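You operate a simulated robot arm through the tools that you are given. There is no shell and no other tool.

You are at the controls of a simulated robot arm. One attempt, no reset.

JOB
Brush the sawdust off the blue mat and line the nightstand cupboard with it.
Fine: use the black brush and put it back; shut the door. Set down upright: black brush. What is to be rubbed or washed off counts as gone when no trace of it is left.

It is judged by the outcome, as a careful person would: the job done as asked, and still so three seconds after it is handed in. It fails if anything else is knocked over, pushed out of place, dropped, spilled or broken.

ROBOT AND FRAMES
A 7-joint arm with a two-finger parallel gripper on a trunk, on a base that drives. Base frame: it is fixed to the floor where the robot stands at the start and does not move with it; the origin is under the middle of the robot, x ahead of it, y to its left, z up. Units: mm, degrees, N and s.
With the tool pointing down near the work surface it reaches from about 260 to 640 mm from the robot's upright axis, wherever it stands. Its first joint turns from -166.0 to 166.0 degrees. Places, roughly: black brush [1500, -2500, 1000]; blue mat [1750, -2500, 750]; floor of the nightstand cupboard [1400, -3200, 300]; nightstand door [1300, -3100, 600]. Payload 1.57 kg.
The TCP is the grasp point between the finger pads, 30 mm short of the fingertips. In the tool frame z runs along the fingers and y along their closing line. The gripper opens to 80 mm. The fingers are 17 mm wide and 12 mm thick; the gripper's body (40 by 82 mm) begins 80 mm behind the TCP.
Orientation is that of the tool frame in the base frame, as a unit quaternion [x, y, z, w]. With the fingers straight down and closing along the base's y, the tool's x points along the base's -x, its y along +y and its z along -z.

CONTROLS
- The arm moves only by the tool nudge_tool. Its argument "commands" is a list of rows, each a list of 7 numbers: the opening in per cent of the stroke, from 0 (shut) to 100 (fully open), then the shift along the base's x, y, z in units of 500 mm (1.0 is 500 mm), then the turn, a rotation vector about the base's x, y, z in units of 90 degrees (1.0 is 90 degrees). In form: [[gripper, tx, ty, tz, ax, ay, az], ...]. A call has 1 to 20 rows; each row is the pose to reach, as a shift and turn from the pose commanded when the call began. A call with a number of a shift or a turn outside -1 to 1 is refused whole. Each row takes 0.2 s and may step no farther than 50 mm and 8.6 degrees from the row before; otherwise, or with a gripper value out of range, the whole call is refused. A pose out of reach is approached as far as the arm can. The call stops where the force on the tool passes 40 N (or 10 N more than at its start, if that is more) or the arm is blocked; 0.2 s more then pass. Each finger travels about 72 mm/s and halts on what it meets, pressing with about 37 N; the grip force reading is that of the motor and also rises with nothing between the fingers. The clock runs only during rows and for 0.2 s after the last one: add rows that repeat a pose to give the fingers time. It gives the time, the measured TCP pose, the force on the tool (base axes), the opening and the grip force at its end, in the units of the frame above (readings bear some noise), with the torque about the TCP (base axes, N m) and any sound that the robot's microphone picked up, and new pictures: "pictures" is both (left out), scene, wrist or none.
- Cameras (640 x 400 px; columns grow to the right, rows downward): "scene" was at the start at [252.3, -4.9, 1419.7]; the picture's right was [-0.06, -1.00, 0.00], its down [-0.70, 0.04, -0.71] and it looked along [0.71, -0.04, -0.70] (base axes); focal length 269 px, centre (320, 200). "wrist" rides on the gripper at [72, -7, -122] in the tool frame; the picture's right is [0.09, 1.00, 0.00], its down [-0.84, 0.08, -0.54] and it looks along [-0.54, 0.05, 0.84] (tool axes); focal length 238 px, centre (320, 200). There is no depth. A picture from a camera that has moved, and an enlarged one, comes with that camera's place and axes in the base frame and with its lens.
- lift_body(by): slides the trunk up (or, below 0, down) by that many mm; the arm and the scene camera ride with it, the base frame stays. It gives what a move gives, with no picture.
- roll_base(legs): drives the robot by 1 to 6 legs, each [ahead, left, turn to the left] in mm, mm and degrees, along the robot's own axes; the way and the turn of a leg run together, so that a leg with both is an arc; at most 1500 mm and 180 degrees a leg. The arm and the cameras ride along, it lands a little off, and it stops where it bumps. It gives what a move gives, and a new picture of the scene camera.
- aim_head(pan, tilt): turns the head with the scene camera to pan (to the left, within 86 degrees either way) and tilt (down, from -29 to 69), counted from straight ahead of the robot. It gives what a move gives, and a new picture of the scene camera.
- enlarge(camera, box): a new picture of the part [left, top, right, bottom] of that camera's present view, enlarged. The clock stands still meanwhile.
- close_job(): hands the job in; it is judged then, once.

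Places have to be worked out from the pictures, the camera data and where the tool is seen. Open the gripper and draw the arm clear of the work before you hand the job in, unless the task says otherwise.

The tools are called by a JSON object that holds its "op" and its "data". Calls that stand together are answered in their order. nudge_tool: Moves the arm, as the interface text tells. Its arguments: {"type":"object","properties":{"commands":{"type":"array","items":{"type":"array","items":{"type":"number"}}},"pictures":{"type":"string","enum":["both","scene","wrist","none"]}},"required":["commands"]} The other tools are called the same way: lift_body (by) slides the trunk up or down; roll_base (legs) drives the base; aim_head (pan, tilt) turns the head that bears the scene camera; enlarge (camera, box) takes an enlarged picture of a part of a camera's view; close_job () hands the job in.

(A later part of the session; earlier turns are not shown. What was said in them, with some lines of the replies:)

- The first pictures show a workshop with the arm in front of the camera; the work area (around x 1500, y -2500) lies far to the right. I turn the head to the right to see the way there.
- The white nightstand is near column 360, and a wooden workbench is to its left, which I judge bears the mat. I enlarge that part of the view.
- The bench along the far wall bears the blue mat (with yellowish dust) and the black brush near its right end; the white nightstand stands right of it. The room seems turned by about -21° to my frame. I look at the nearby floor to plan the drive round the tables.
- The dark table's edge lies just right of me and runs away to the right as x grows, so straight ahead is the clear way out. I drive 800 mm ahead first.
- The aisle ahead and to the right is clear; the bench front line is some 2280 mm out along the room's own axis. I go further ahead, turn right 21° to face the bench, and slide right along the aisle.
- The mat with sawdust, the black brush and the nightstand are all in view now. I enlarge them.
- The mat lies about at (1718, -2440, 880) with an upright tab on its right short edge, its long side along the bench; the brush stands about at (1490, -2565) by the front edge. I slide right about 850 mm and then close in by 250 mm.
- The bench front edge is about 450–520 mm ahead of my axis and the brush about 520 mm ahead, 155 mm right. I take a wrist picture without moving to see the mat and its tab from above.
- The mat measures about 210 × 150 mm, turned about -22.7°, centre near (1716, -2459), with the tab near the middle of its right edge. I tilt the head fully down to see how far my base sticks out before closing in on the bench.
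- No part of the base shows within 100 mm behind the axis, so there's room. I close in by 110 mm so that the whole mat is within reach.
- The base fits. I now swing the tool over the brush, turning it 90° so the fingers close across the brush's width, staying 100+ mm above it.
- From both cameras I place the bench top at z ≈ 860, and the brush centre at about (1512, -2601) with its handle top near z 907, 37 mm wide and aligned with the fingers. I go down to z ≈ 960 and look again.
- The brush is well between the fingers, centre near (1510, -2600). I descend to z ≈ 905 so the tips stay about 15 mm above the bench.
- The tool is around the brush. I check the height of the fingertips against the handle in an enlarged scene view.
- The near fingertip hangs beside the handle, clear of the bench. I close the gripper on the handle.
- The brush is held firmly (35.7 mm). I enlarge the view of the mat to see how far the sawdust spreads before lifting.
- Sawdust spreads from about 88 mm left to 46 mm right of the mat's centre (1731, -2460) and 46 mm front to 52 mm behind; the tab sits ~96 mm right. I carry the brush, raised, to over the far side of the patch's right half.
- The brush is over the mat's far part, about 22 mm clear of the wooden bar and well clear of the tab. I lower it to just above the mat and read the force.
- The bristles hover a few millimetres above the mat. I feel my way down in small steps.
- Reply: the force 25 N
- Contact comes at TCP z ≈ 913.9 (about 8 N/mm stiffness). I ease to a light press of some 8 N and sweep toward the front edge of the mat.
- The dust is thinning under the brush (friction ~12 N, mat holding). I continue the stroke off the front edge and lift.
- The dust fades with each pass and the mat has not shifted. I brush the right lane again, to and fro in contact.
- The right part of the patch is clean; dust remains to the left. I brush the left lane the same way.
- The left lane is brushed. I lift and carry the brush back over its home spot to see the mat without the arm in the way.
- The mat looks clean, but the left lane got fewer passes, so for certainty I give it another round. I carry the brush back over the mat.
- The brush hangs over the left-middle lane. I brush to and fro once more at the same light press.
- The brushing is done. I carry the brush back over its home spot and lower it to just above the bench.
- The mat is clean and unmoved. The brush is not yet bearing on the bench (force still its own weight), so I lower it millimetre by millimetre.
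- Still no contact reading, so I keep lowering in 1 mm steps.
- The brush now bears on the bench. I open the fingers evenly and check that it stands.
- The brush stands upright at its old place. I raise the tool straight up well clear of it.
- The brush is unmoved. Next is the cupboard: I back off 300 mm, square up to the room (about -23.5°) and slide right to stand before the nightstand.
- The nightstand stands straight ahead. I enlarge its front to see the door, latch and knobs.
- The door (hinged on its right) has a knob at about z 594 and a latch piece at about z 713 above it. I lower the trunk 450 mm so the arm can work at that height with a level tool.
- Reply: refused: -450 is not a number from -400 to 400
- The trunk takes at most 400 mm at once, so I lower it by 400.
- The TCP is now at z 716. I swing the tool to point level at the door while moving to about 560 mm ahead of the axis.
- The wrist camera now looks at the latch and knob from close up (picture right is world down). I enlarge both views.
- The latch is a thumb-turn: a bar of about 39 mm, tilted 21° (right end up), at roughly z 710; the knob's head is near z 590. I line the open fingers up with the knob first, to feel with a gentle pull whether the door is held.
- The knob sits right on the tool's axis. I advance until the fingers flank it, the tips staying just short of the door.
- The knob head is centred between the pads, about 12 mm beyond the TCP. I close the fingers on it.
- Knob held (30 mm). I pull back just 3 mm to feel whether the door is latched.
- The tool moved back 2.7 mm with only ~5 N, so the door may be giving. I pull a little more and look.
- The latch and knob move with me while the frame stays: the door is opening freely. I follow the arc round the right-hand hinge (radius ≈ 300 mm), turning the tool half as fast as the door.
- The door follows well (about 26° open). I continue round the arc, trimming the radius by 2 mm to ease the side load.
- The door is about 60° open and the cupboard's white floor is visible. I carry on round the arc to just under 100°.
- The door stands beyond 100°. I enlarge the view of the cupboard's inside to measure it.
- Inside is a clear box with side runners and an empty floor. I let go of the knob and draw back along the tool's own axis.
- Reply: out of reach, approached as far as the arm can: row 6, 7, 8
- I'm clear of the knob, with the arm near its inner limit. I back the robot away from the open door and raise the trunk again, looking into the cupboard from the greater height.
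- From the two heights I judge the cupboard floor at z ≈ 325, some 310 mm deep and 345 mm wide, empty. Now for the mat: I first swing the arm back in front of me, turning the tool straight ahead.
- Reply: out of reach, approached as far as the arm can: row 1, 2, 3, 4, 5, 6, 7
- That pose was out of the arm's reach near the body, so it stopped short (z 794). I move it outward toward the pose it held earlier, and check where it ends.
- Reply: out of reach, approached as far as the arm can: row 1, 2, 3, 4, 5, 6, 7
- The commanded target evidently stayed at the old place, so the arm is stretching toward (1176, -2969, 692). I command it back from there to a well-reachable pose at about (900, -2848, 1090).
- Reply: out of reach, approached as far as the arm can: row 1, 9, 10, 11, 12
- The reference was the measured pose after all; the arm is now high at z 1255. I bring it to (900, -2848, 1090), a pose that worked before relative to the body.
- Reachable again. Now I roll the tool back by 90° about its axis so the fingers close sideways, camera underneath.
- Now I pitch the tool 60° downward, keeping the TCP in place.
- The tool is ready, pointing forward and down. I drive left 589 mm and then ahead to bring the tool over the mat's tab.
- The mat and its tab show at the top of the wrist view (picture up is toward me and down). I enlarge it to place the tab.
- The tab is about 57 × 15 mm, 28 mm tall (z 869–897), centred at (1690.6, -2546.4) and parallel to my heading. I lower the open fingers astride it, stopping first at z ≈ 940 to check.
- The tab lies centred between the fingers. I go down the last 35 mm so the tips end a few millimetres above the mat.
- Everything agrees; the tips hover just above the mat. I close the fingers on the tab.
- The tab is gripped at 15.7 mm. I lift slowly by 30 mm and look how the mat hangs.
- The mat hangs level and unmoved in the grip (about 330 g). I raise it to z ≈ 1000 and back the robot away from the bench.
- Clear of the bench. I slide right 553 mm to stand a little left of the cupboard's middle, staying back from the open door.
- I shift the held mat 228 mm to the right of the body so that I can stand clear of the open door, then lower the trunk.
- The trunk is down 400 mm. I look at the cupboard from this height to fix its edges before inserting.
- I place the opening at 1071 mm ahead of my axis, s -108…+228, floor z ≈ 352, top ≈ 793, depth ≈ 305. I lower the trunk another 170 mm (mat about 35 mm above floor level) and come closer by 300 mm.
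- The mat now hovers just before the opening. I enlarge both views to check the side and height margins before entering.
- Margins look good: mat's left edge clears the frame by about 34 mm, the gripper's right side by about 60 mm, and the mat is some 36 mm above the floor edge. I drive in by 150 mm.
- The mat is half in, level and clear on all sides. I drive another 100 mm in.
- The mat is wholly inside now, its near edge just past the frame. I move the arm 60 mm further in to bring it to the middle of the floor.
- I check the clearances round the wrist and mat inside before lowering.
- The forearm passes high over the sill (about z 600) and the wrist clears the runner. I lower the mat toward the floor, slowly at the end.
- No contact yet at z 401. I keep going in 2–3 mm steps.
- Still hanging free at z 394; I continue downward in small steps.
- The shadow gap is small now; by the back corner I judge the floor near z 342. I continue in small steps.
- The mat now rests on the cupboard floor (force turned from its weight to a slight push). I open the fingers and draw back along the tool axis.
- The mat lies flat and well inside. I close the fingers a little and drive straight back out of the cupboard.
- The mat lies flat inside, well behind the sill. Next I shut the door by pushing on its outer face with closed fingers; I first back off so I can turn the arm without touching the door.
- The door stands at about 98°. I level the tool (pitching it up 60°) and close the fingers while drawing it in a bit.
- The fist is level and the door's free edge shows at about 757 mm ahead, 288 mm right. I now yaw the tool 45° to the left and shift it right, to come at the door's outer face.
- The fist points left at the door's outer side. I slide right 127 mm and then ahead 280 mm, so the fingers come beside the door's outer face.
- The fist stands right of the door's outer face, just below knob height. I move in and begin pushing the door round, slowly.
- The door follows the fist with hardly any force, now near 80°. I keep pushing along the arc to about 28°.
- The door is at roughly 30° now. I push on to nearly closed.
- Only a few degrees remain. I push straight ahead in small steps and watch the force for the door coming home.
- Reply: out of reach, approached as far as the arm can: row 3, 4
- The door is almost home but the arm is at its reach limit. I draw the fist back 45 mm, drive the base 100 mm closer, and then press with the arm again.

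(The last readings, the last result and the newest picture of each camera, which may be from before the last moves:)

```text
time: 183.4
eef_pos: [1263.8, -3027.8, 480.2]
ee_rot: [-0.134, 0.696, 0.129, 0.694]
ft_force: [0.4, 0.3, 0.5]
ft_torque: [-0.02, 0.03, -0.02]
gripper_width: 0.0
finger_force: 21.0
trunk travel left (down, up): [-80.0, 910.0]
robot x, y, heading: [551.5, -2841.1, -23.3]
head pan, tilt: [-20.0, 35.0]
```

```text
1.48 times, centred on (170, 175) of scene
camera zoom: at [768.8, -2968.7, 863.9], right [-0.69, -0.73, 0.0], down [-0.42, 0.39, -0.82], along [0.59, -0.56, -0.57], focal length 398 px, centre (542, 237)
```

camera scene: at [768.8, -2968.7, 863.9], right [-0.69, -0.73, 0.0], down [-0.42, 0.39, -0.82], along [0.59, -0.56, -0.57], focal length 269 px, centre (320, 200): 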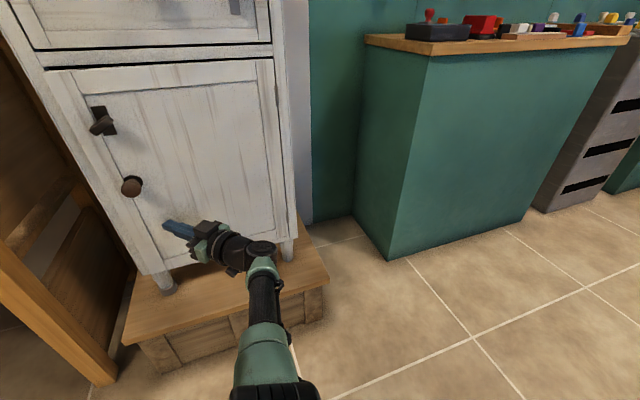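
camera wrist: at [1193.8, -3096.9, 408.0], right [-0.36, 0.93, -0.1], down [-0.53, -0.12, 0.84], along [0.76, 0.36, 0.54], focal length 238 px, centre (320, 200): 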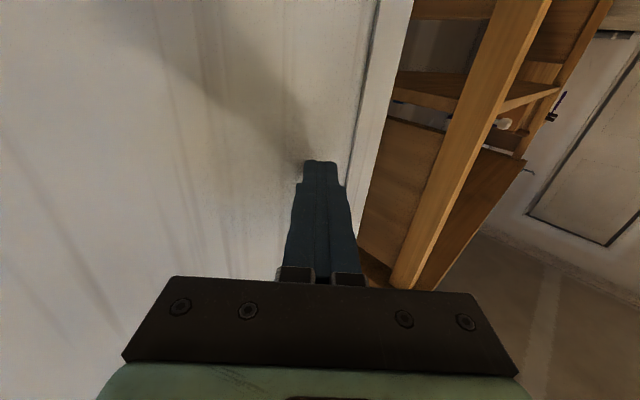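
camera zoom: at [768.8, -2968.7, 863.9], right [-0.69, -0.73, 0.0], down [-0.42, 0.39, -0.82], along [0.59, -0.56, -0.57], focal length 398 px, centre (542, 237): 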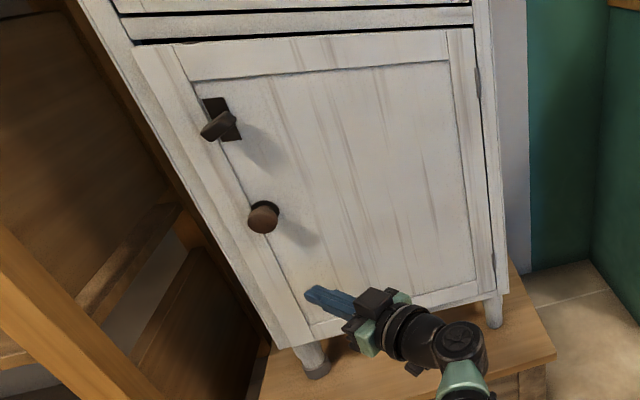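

Before driving closer I retract the fist another 85 mm so the move ends clear of the door.

{"op": "nudge_tool", "data": {"commands": [[0, -0.052, 0.0231, 0, 0, 0, 0], [0, -0.104, 0.0463, 0, 0, 0, 0], [0, -0.1553, 0.0691, 0, 0, 0, 0], [0, -0.1553, 0.0691, 0, 0, 0, 0]], "pictures": "none"}}

{"op": "roll_base", "data": {"legs": [[100, 0, 0]]}}

```text
time: 184.4
eef_pos: [1184.2, -2992.1, 480.4]
ee_rot: [-0.135, 0.696, 0.129, 0.694]
ft_force: [0.0, 0.6, 0.5]
ft_torque: [0.02, -0.01, -0.02]
gripper_width: 0.3
finger_force: 21.3
trunk travel left (down, up): [-80.0, 910.0]
robot x, y, heading: [549.6, -2841.8, -23.7]
head pan, tilt: [-20.0, 35.0]
```

```text
time: 185.6
eef_pos: [1277.4, -3030.7, 480.6]
ee_rot: [-0.134, 0.696, 0.128, 0.694]
ft_force: [0.1, -0.4, 0.3]
ft_torque: [0.03, -0.01, 0.0]
gripper_width: 0.0
finger_force: 21.5
trunk travel left (down, up): [-80.0, 910.0]
robot x, y, heading: [641.8, -2879.0, -23.6]
head pan, tilt: [-20.0, 35.0]
camera scene: at [861.4, -3008.6, 863.9], right [-0.69, -0.73, 0.0], down [-0.42, 0.39, -0.82], along [0.59, -0.56, -0.57], focal length 269 px, centre (320, 200)
```

scene: 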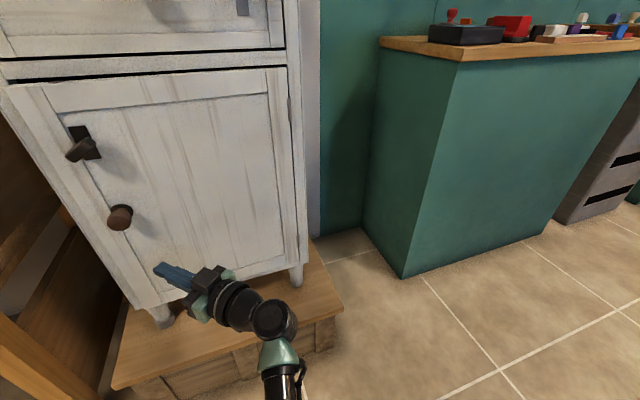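

Now I press ahead with the arm: first back into contact, then a few millimetres more.

{"op": "nudge_tool", "data": {"commands": [[0, 0.0274, -0.0121, 0, 0, 0, 0], [0, 0.0512, -0.0227, 0, 0, 0, 0], [0, 0.0622, -0.0275, 0, 0, 0, 0], [0, 0.0695, -0.0307, 0, 0, 0, 0], [0, 0.0768, -0.034, 0, 0, 0, 0], [0, 0.0768, -0.034, 0, 0, 0, 0]]}}

```text
time: 187.0
eef_pos: [1316.2, -3049.2, 481.2]
ee_rot: [-0.134, 0.696, 0.128, 0.694]
ft_force: [-0.8, 0.2, 1.0]
ft_torque: [0.0, -0.03, -0.03]
gripper_width: 0.1
finger_force: 21.7
trunk travel left (down, up): [-80.0, 910.0]
robot x, y, heading: [638.0, -2879.2, -23.4]
head pan, tilt: [-20.0, 35.0]
camera scene: at [861.4, -3008.7, 863.9], right [-0.69, -0.73, 0.0], down [-0.42, 0.39, -0.82], along [0.59, -0.56, -0.57], focal length 269 px, centre (320, 200)
camera wrist: at [1205.6, -3100.6, 408.0], right [-0.36, 0.93, -0.1], down [-0.53, -0.12, 0.84], along [0.76, 0.36, 0.54], focal length 238 px, centre (320, 200)
```

scene: 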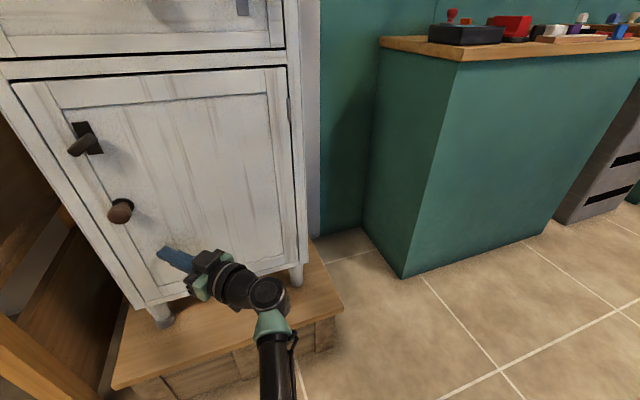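
wrist: 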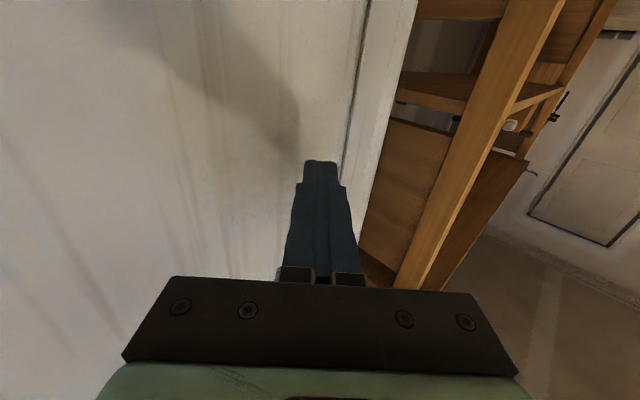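

Still no resistance, so the door keeps closing. I push on by a few millimetres at a time.

{"op": "nudge_tool", "data": {"commands": [[0, 0.0073, -0.0032, 0, 0, 0, 0], [0, 0.0146, -0.0065, 0, 0, 0, 0], [0, 0.0146, -0.0065, 0, 0, 0, 0]], "pictures": "none"}}

{"op": "nudge_tool", "data": {"commands": [[0, 0.0037, -0.0016, 0, 0, 0, 0], [0, 0.0073, -0.0032, 0, 0, 0, 0], [0, 0.0073, -0.0032, 0, 0, 0, 0]], "pictures": "none"}}

```text
time: 187.8
eef_pos: [1322.5, -3049.9, 480.8]
ee_rot: [-0.136, 0.696, 0.13, 0.693]
ft_force: [-37.1, 7.8, 1.4]
ft_torque: [0.02, -0.03, 0.32]
gripper_width: 0.0
finger_force: 21.2
trunk travel left (down, up): [-80.0, 910.0]
robot x, y, heading: [640.8, -2884.1, -23.4]
head pan, tilt: [-20.0, 35.0]
```

```text
time: 188.6
eef_pos: [1326.5, -3050.3, 480.2]
ee_rot: [-0.14, 0.696, 0.133, 0.692]
ft_force: [-33.4, 16.1, -0.7]
ft_torque: [0.01, 0.0, 0.57]
gripper_width: 0.0
finger_force: 21.2
trunk travel left (down, up): [-80.0, 910.0]
robot x, y, heading: [640.0, -2876.9, -23.3]
head pan, tilt: [-20.0, 35.0]
```

Resistance of ~37 N says the door has come home. I back the fist off and look.

{"op": "nudge_tool", "data": {"commands": [[0, -0.02, 0.009, 0, 0, 0, 0], [0, -0.06, 0.027, 0, 0, 0, 0], [0, -0.12, 0.053, 0, 0, 0, 0], [0, -0.2, 0.089, 0, 0, 0, 0], [0, -0.2, 0.089, 0, 0, 0, 0]]}}

{"op": "enlarge", "data": {"camera": "scene", "box": [0, 30, 320, 330]}}

```text
time: 189.8
eef_pos: [1224.8, -3012.7, 481.0]
ee_rot: [-0.135, 0.696, 0.129, 0.694]
ft_force: [-0.5, 0.0, 1.2]
ft_torque: [-0.04, 0.05, 0.02]
gripper_width: 0.0
finger_force: 21.1
trunk travel left (down, up): [-80.0, 910.0]
robot x, y, heading: [640.1, -2881.8, -23.4]
head pan, tilt: [-20.0, 35.0]
camera scene: at [861.4, -3008.7, 863.9], right [-0.69, -0.73, 0.0], down [-0.42, 0.39, -0.82], along [0.59, -0.56, -0.57], focal length 269 px, centre (320, 200)
camera wrist: at [1114.4, -3062.8, 408.2], right [-0.36, 0.93, -0.1], down [-0.53, -0.12, 0.84], along [0.76, 0.36, 0.54], focal length 238 px, centre (320, 200)
```

scene: 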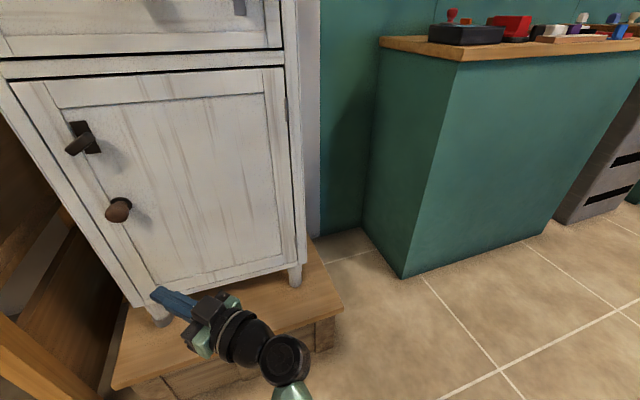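
wrist: 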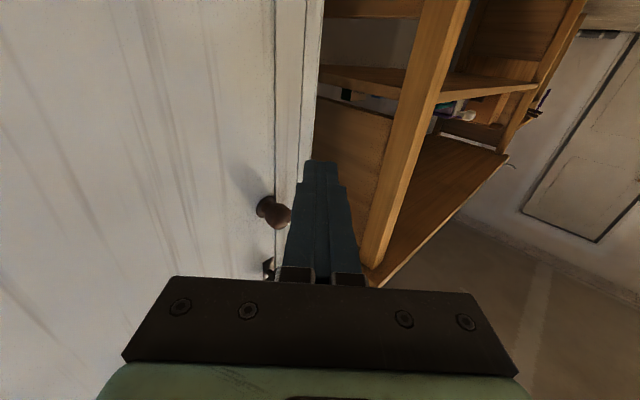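

```text
1.33 times, centred on (160, 180) of scene
camera zoom: at [861.4, -3008.7, 863.9], right [-0.69, -0.73, 0.0], down [-0.42, 0.39, -0.82], along [0.59, -0.56, -0.57], focal length 358 px, centre (533, 227)
```

zoom: 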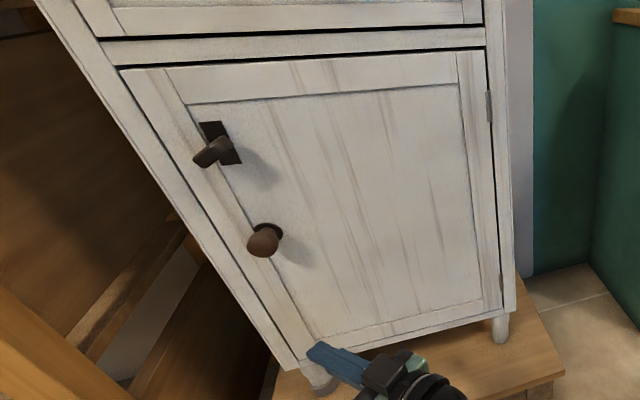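

The door looks flush all round. I drive back and view the nightstand squarely from the front.

{"op": "roll_base", "data": {"legs": [[-250, 0, 0]]}}

{"op": "aim_head", "data": {"pan": 0, "tilt": 20}}

{"op": "enlarge", "data": {"camera": "scene", "box": [200, 100, 440, 330]}}

```text
time: 191.6
eef_pos: [1001.3, -2913.9, 481.3]
ee_rot: [-0.135, 0.696, 0.129, 0.693]
ft_force: [-0.4, 0.2, 0.8]
ft_torque: [-0.04, -0.03, -0.02]
gripper_width: 0.2
finger_force: 21.4
trunk travel left (down, up): [-80.0, 910.0]
robot x, y, heading: [419.2, -2780.0, -23.2]
head pan, tilt: [-20.0, 35.0]
camera scene: at [636.9, -2911.2, 863.8], right [-0.69, -0.73, 0.0], down [-0.42, 0.39, -0.82], along [0.6, -0.56, -0.57], focal length 269 px, centre (320, 200)
```

scene: 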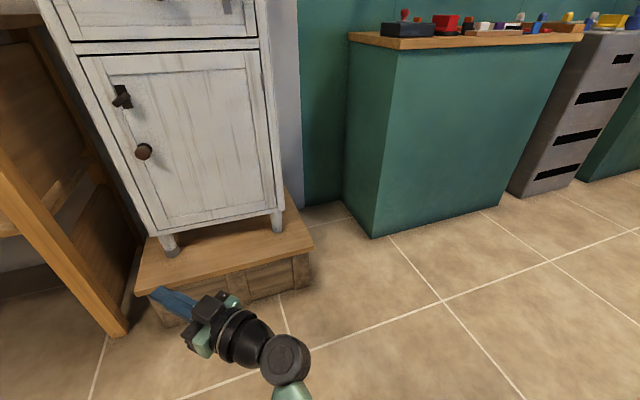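

```text
time: 192.4
eef_pos: [1000.9, -2913.1, 481.2]
ee_rot: [-0.135, 0.696, 0.13, 0.693]
ft_force: [-0.3, 0.3, -0.1]
ft_torque: [0.0, -0.05, 0.02]
gripper_width: 0.0
finger_force: 21.4
trunk travel left (down, up): [-80.0, 910.0]
robot x, y, heading: [415.3, -2782.3, -23.5]
head pan, tilt: [0.0, 20.0]
camera scene: at [658.3, -2887.7, 887.7], right [-0.4, -0.92, 0.0], down [-0.31, 0.14, -0.94], along [0.86, -0.37, -0.34], focal length 269 px, centre (320, 200)
```

scene: 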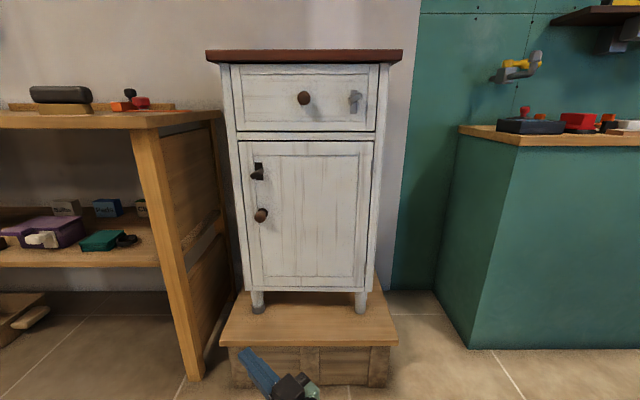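

```text
1.74 times, centred on (320, 215) of scene
camera zoom: at [658.3, -2887.7, 887.7], right [-0.4, -0.92, 0.0], down [-0.31, 0.14, -0.94], along [0.86, -0.37, -0.34], focal length 467 px, centre (320, 174)
```

zoom: 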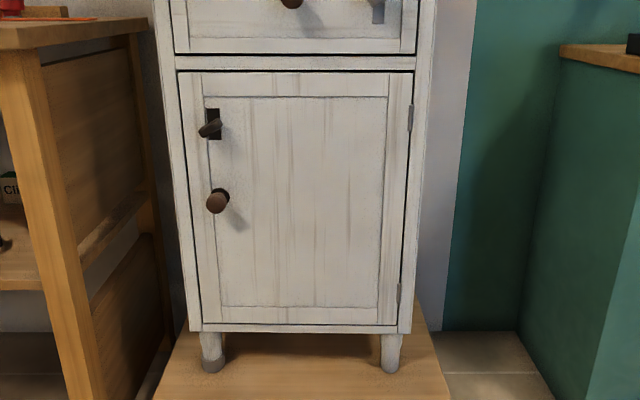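

The door sits flush with its frame, the same as at the start. I raise the trunk to look over the nightstand, bench and brush once more from above.

{"op": "lift_body", "data": {"by": 400}}

{"op": "aim_head", "data": {"pan": 0, "tilt": 40}}

{"op": "enlarge", "data": {"camera": "scene", "box": [220, 100, 430, 310]}}

```text
time: 196.3
eef_pos: [1001.6, -2913.0, 881.4]
ee_rot: [-0.135, 0.696, 0.13, 0.693]
ft_force: [0.8, 0.1, 0.0]
ft_torque: [-0.02, 0.0, 0.0]
gripper_width: 0.2
finger_force: 21.5
trunk travel left (down, up): [-480.0, 510.0]
robot x, y, heading: [412.8, -2782.6, -23.1]
head pan, tilt: [0.0, 20.0]
```

```text
time: 197.1
eef_pos: [1000.7, -2914.7, 880.2]
ee_rot: [-0.135, 0.696, 0.129, 0.694]
ft_force: [-0.1, 0.1, 0.0]
ft_torque: [0.0, -0.03, -0.04]
gripper_width: 0.2
finger_force: 21.0
trunk travel left (down, up): [-480.0, 510.0]
robot x, y, heading: [412.7, -2784.1, -23.3]
head pan, tilt: [0.0, 40.0]
camera scene: at [650.9, -2884.4, 1256.4], right [-0.4, -0.92, 0.0], down [-0.59, 0.25, -0.77], along [0.7, -0.3, -0.64], focal length 269 px, centre (320, 200)
```

scene: 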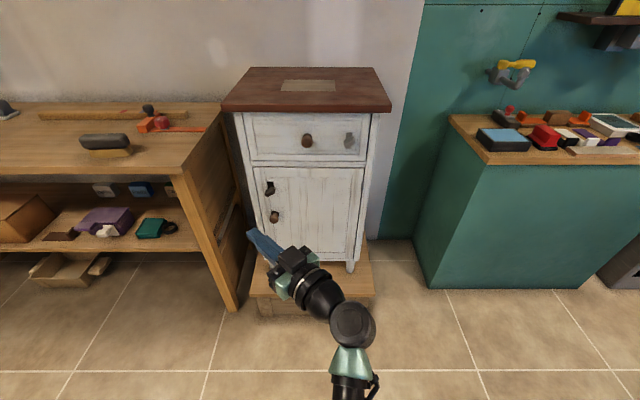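

```text
1.90 times, centred on (325, 205) of scene
camera zoom: at [650.9, -2884.4, 1256.4], right [-0.4, -0.92, 0.0], down [-0.59, 0.25, -0.77], along [0.7, -0.3, -0.64], focal length 512 px, centre (310, 190)
```

zoom: 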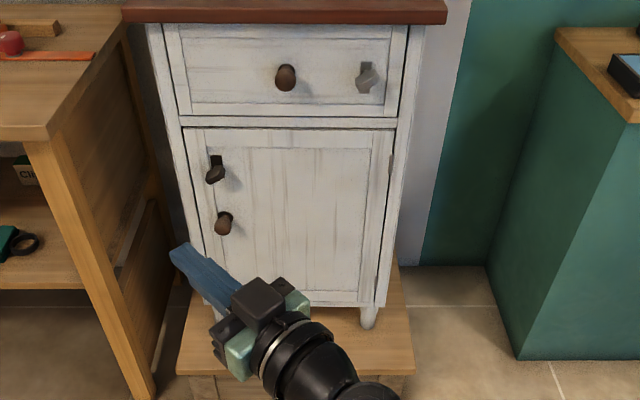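

By both heights the knob is where it was when closed, so the door is shut and the nightstand unmoved. I check the brush and bench, then open the gripper and draw back.

{"op": "enlarge", "data": {"camera": "scene", "box": [0, 80, 240, 230]}}

{"op": "roll_base", "data": {"legs": [[-250, 0, 0]]}}

{"op": "nudge_tool", "data": {"commands": [[30, -0.03, 0.013, 0.02, 0, 0, 0], [60, -0.06, 0.026, 0.04, 0, 0, 0], [100, -0.09, 0.039, 0.06, 0, 0, 0], [100, -0.09, 0.039, 0.06, 0, 0, 0], [100, -0.09, 0.039, 0.06, 0, 0, 0]]}}

```text
2.67 times, centred on (120, 155) of scene
camera zoom: at [650.9, -2884.4, 1256.4], right [-0.4, -0.92, 0.0], down [-0.59, 0.25, -0.77], along [0.7, -0.3, -0.64], focal length 716 px, centre (853, 320)
```

zoom: 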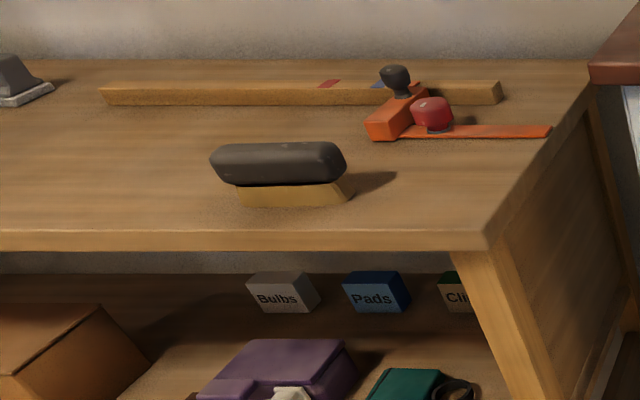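

```text
time: 198.9
eef_pos: [770.7, -2814.8, 881.4]
ee_rot: [-0.135, 0.696, 0.13, 0.694]
ft_force: [1.1, 0.8, 0.1]
ft_torque: [-0.03, 0.0, -0.01]
gripper_width: 0.0
finger_force: 21.0
trunk travel left (down, up): [-480.0, 510.0]
robot x, y, heading: [184.3, -2687.2, -23.5]
head pan, tilt: [0.0, 40.0]
camera scene: at [420.6, -2785.2, 1256.4], right [-0.4, -0.92, 0.0], down [-0.59, 0.25, -0.77], along [0.7, -0.3, -0.64], focal length 269 px, centre (320, 200)
```

scene: 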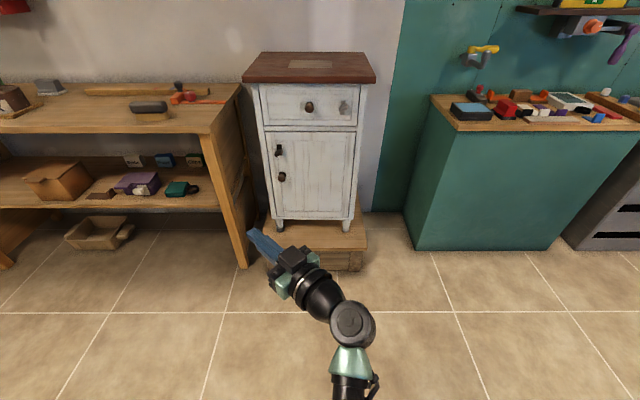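

```text
time: 200.1
eef_pos: [725.0, -2794.9, 910.3]
ee_rot: [-0.135, 0.696, 0.129, 0.694]
ft_force: [-0.9, -0.2, 0.5]
ft_torque: [-0.01, -0.02, 0.0]
gripper_width: 80.0
finger_force: 0.0
trunk travel left (down, up): [-480.0, 510.0]
robot x, y, heading: [183.4, -2686.9, -23.2]
head pan, tilt: [0.0, 40.0]
camera scene: at [421.0, -2785.4, 1256.3], right [-0.4, -0.92, 0.0], down [-0.59, 0.25, -0.77], along [0.7, -0.3, -0.64], focal length 269 px, centre (320, 200)
camera wrist: at [614.6, -2846.5, 837.9], right [-0.37, 0.93, -0.1], down [-0.53, -0.12, 0.84], along [0.76, 0.36, 0.54], focal length 238 px, centre (320, 200)
```

scene: 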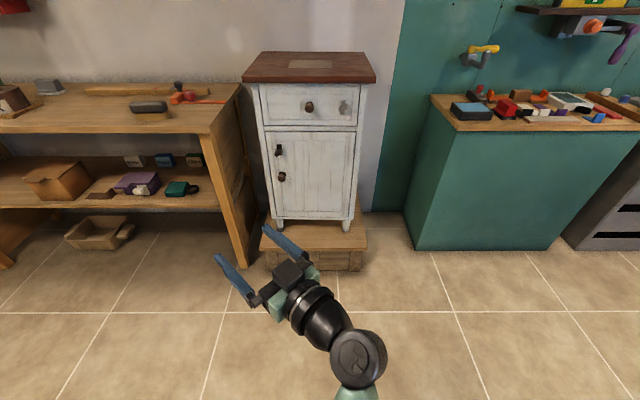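
wrist: 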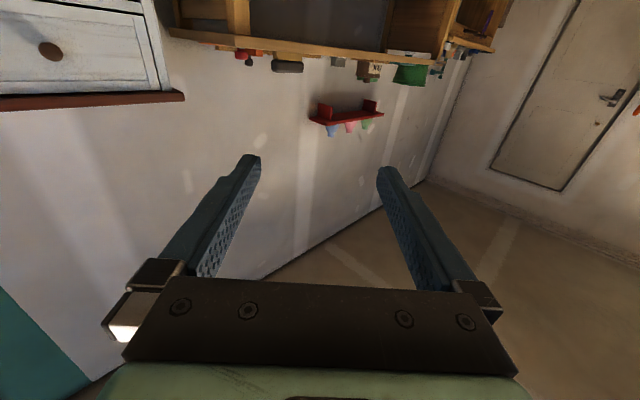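

The brush stands upright at its old place, and the clean mat lies flat inside the cupboard behind the shut door. The gripper is open and the arm well clear, so I hand the job in.

{"op": "close_job", "data": {}}

```text
The job is handed in.
```

The job is handed in; I have not seen how it was judged.

- **Sawdust:** I brushed it off the blue mat with the black brush, going over both halves of the patch until no dust showed in the enlarged view.
- **Brush:** It is back at its old spot near the front of the bench, standing upright.
- **Mat:** It lies flat on the cupboard floor, a little left of the middle and wholly behind the sill.
- **Door:** I pushed it shut until it pressed back with about 37 N. It sits flush with the frame, and the knob is back where it was to within a few millimetres. In that last press the tool moved in about 4 mm more under the same force. The nightstand shows no shift beyond the few millimetres I can measure.

I saw nothing else knocked over or moved. The gripper was open and the arm drawn clear when I handed in.
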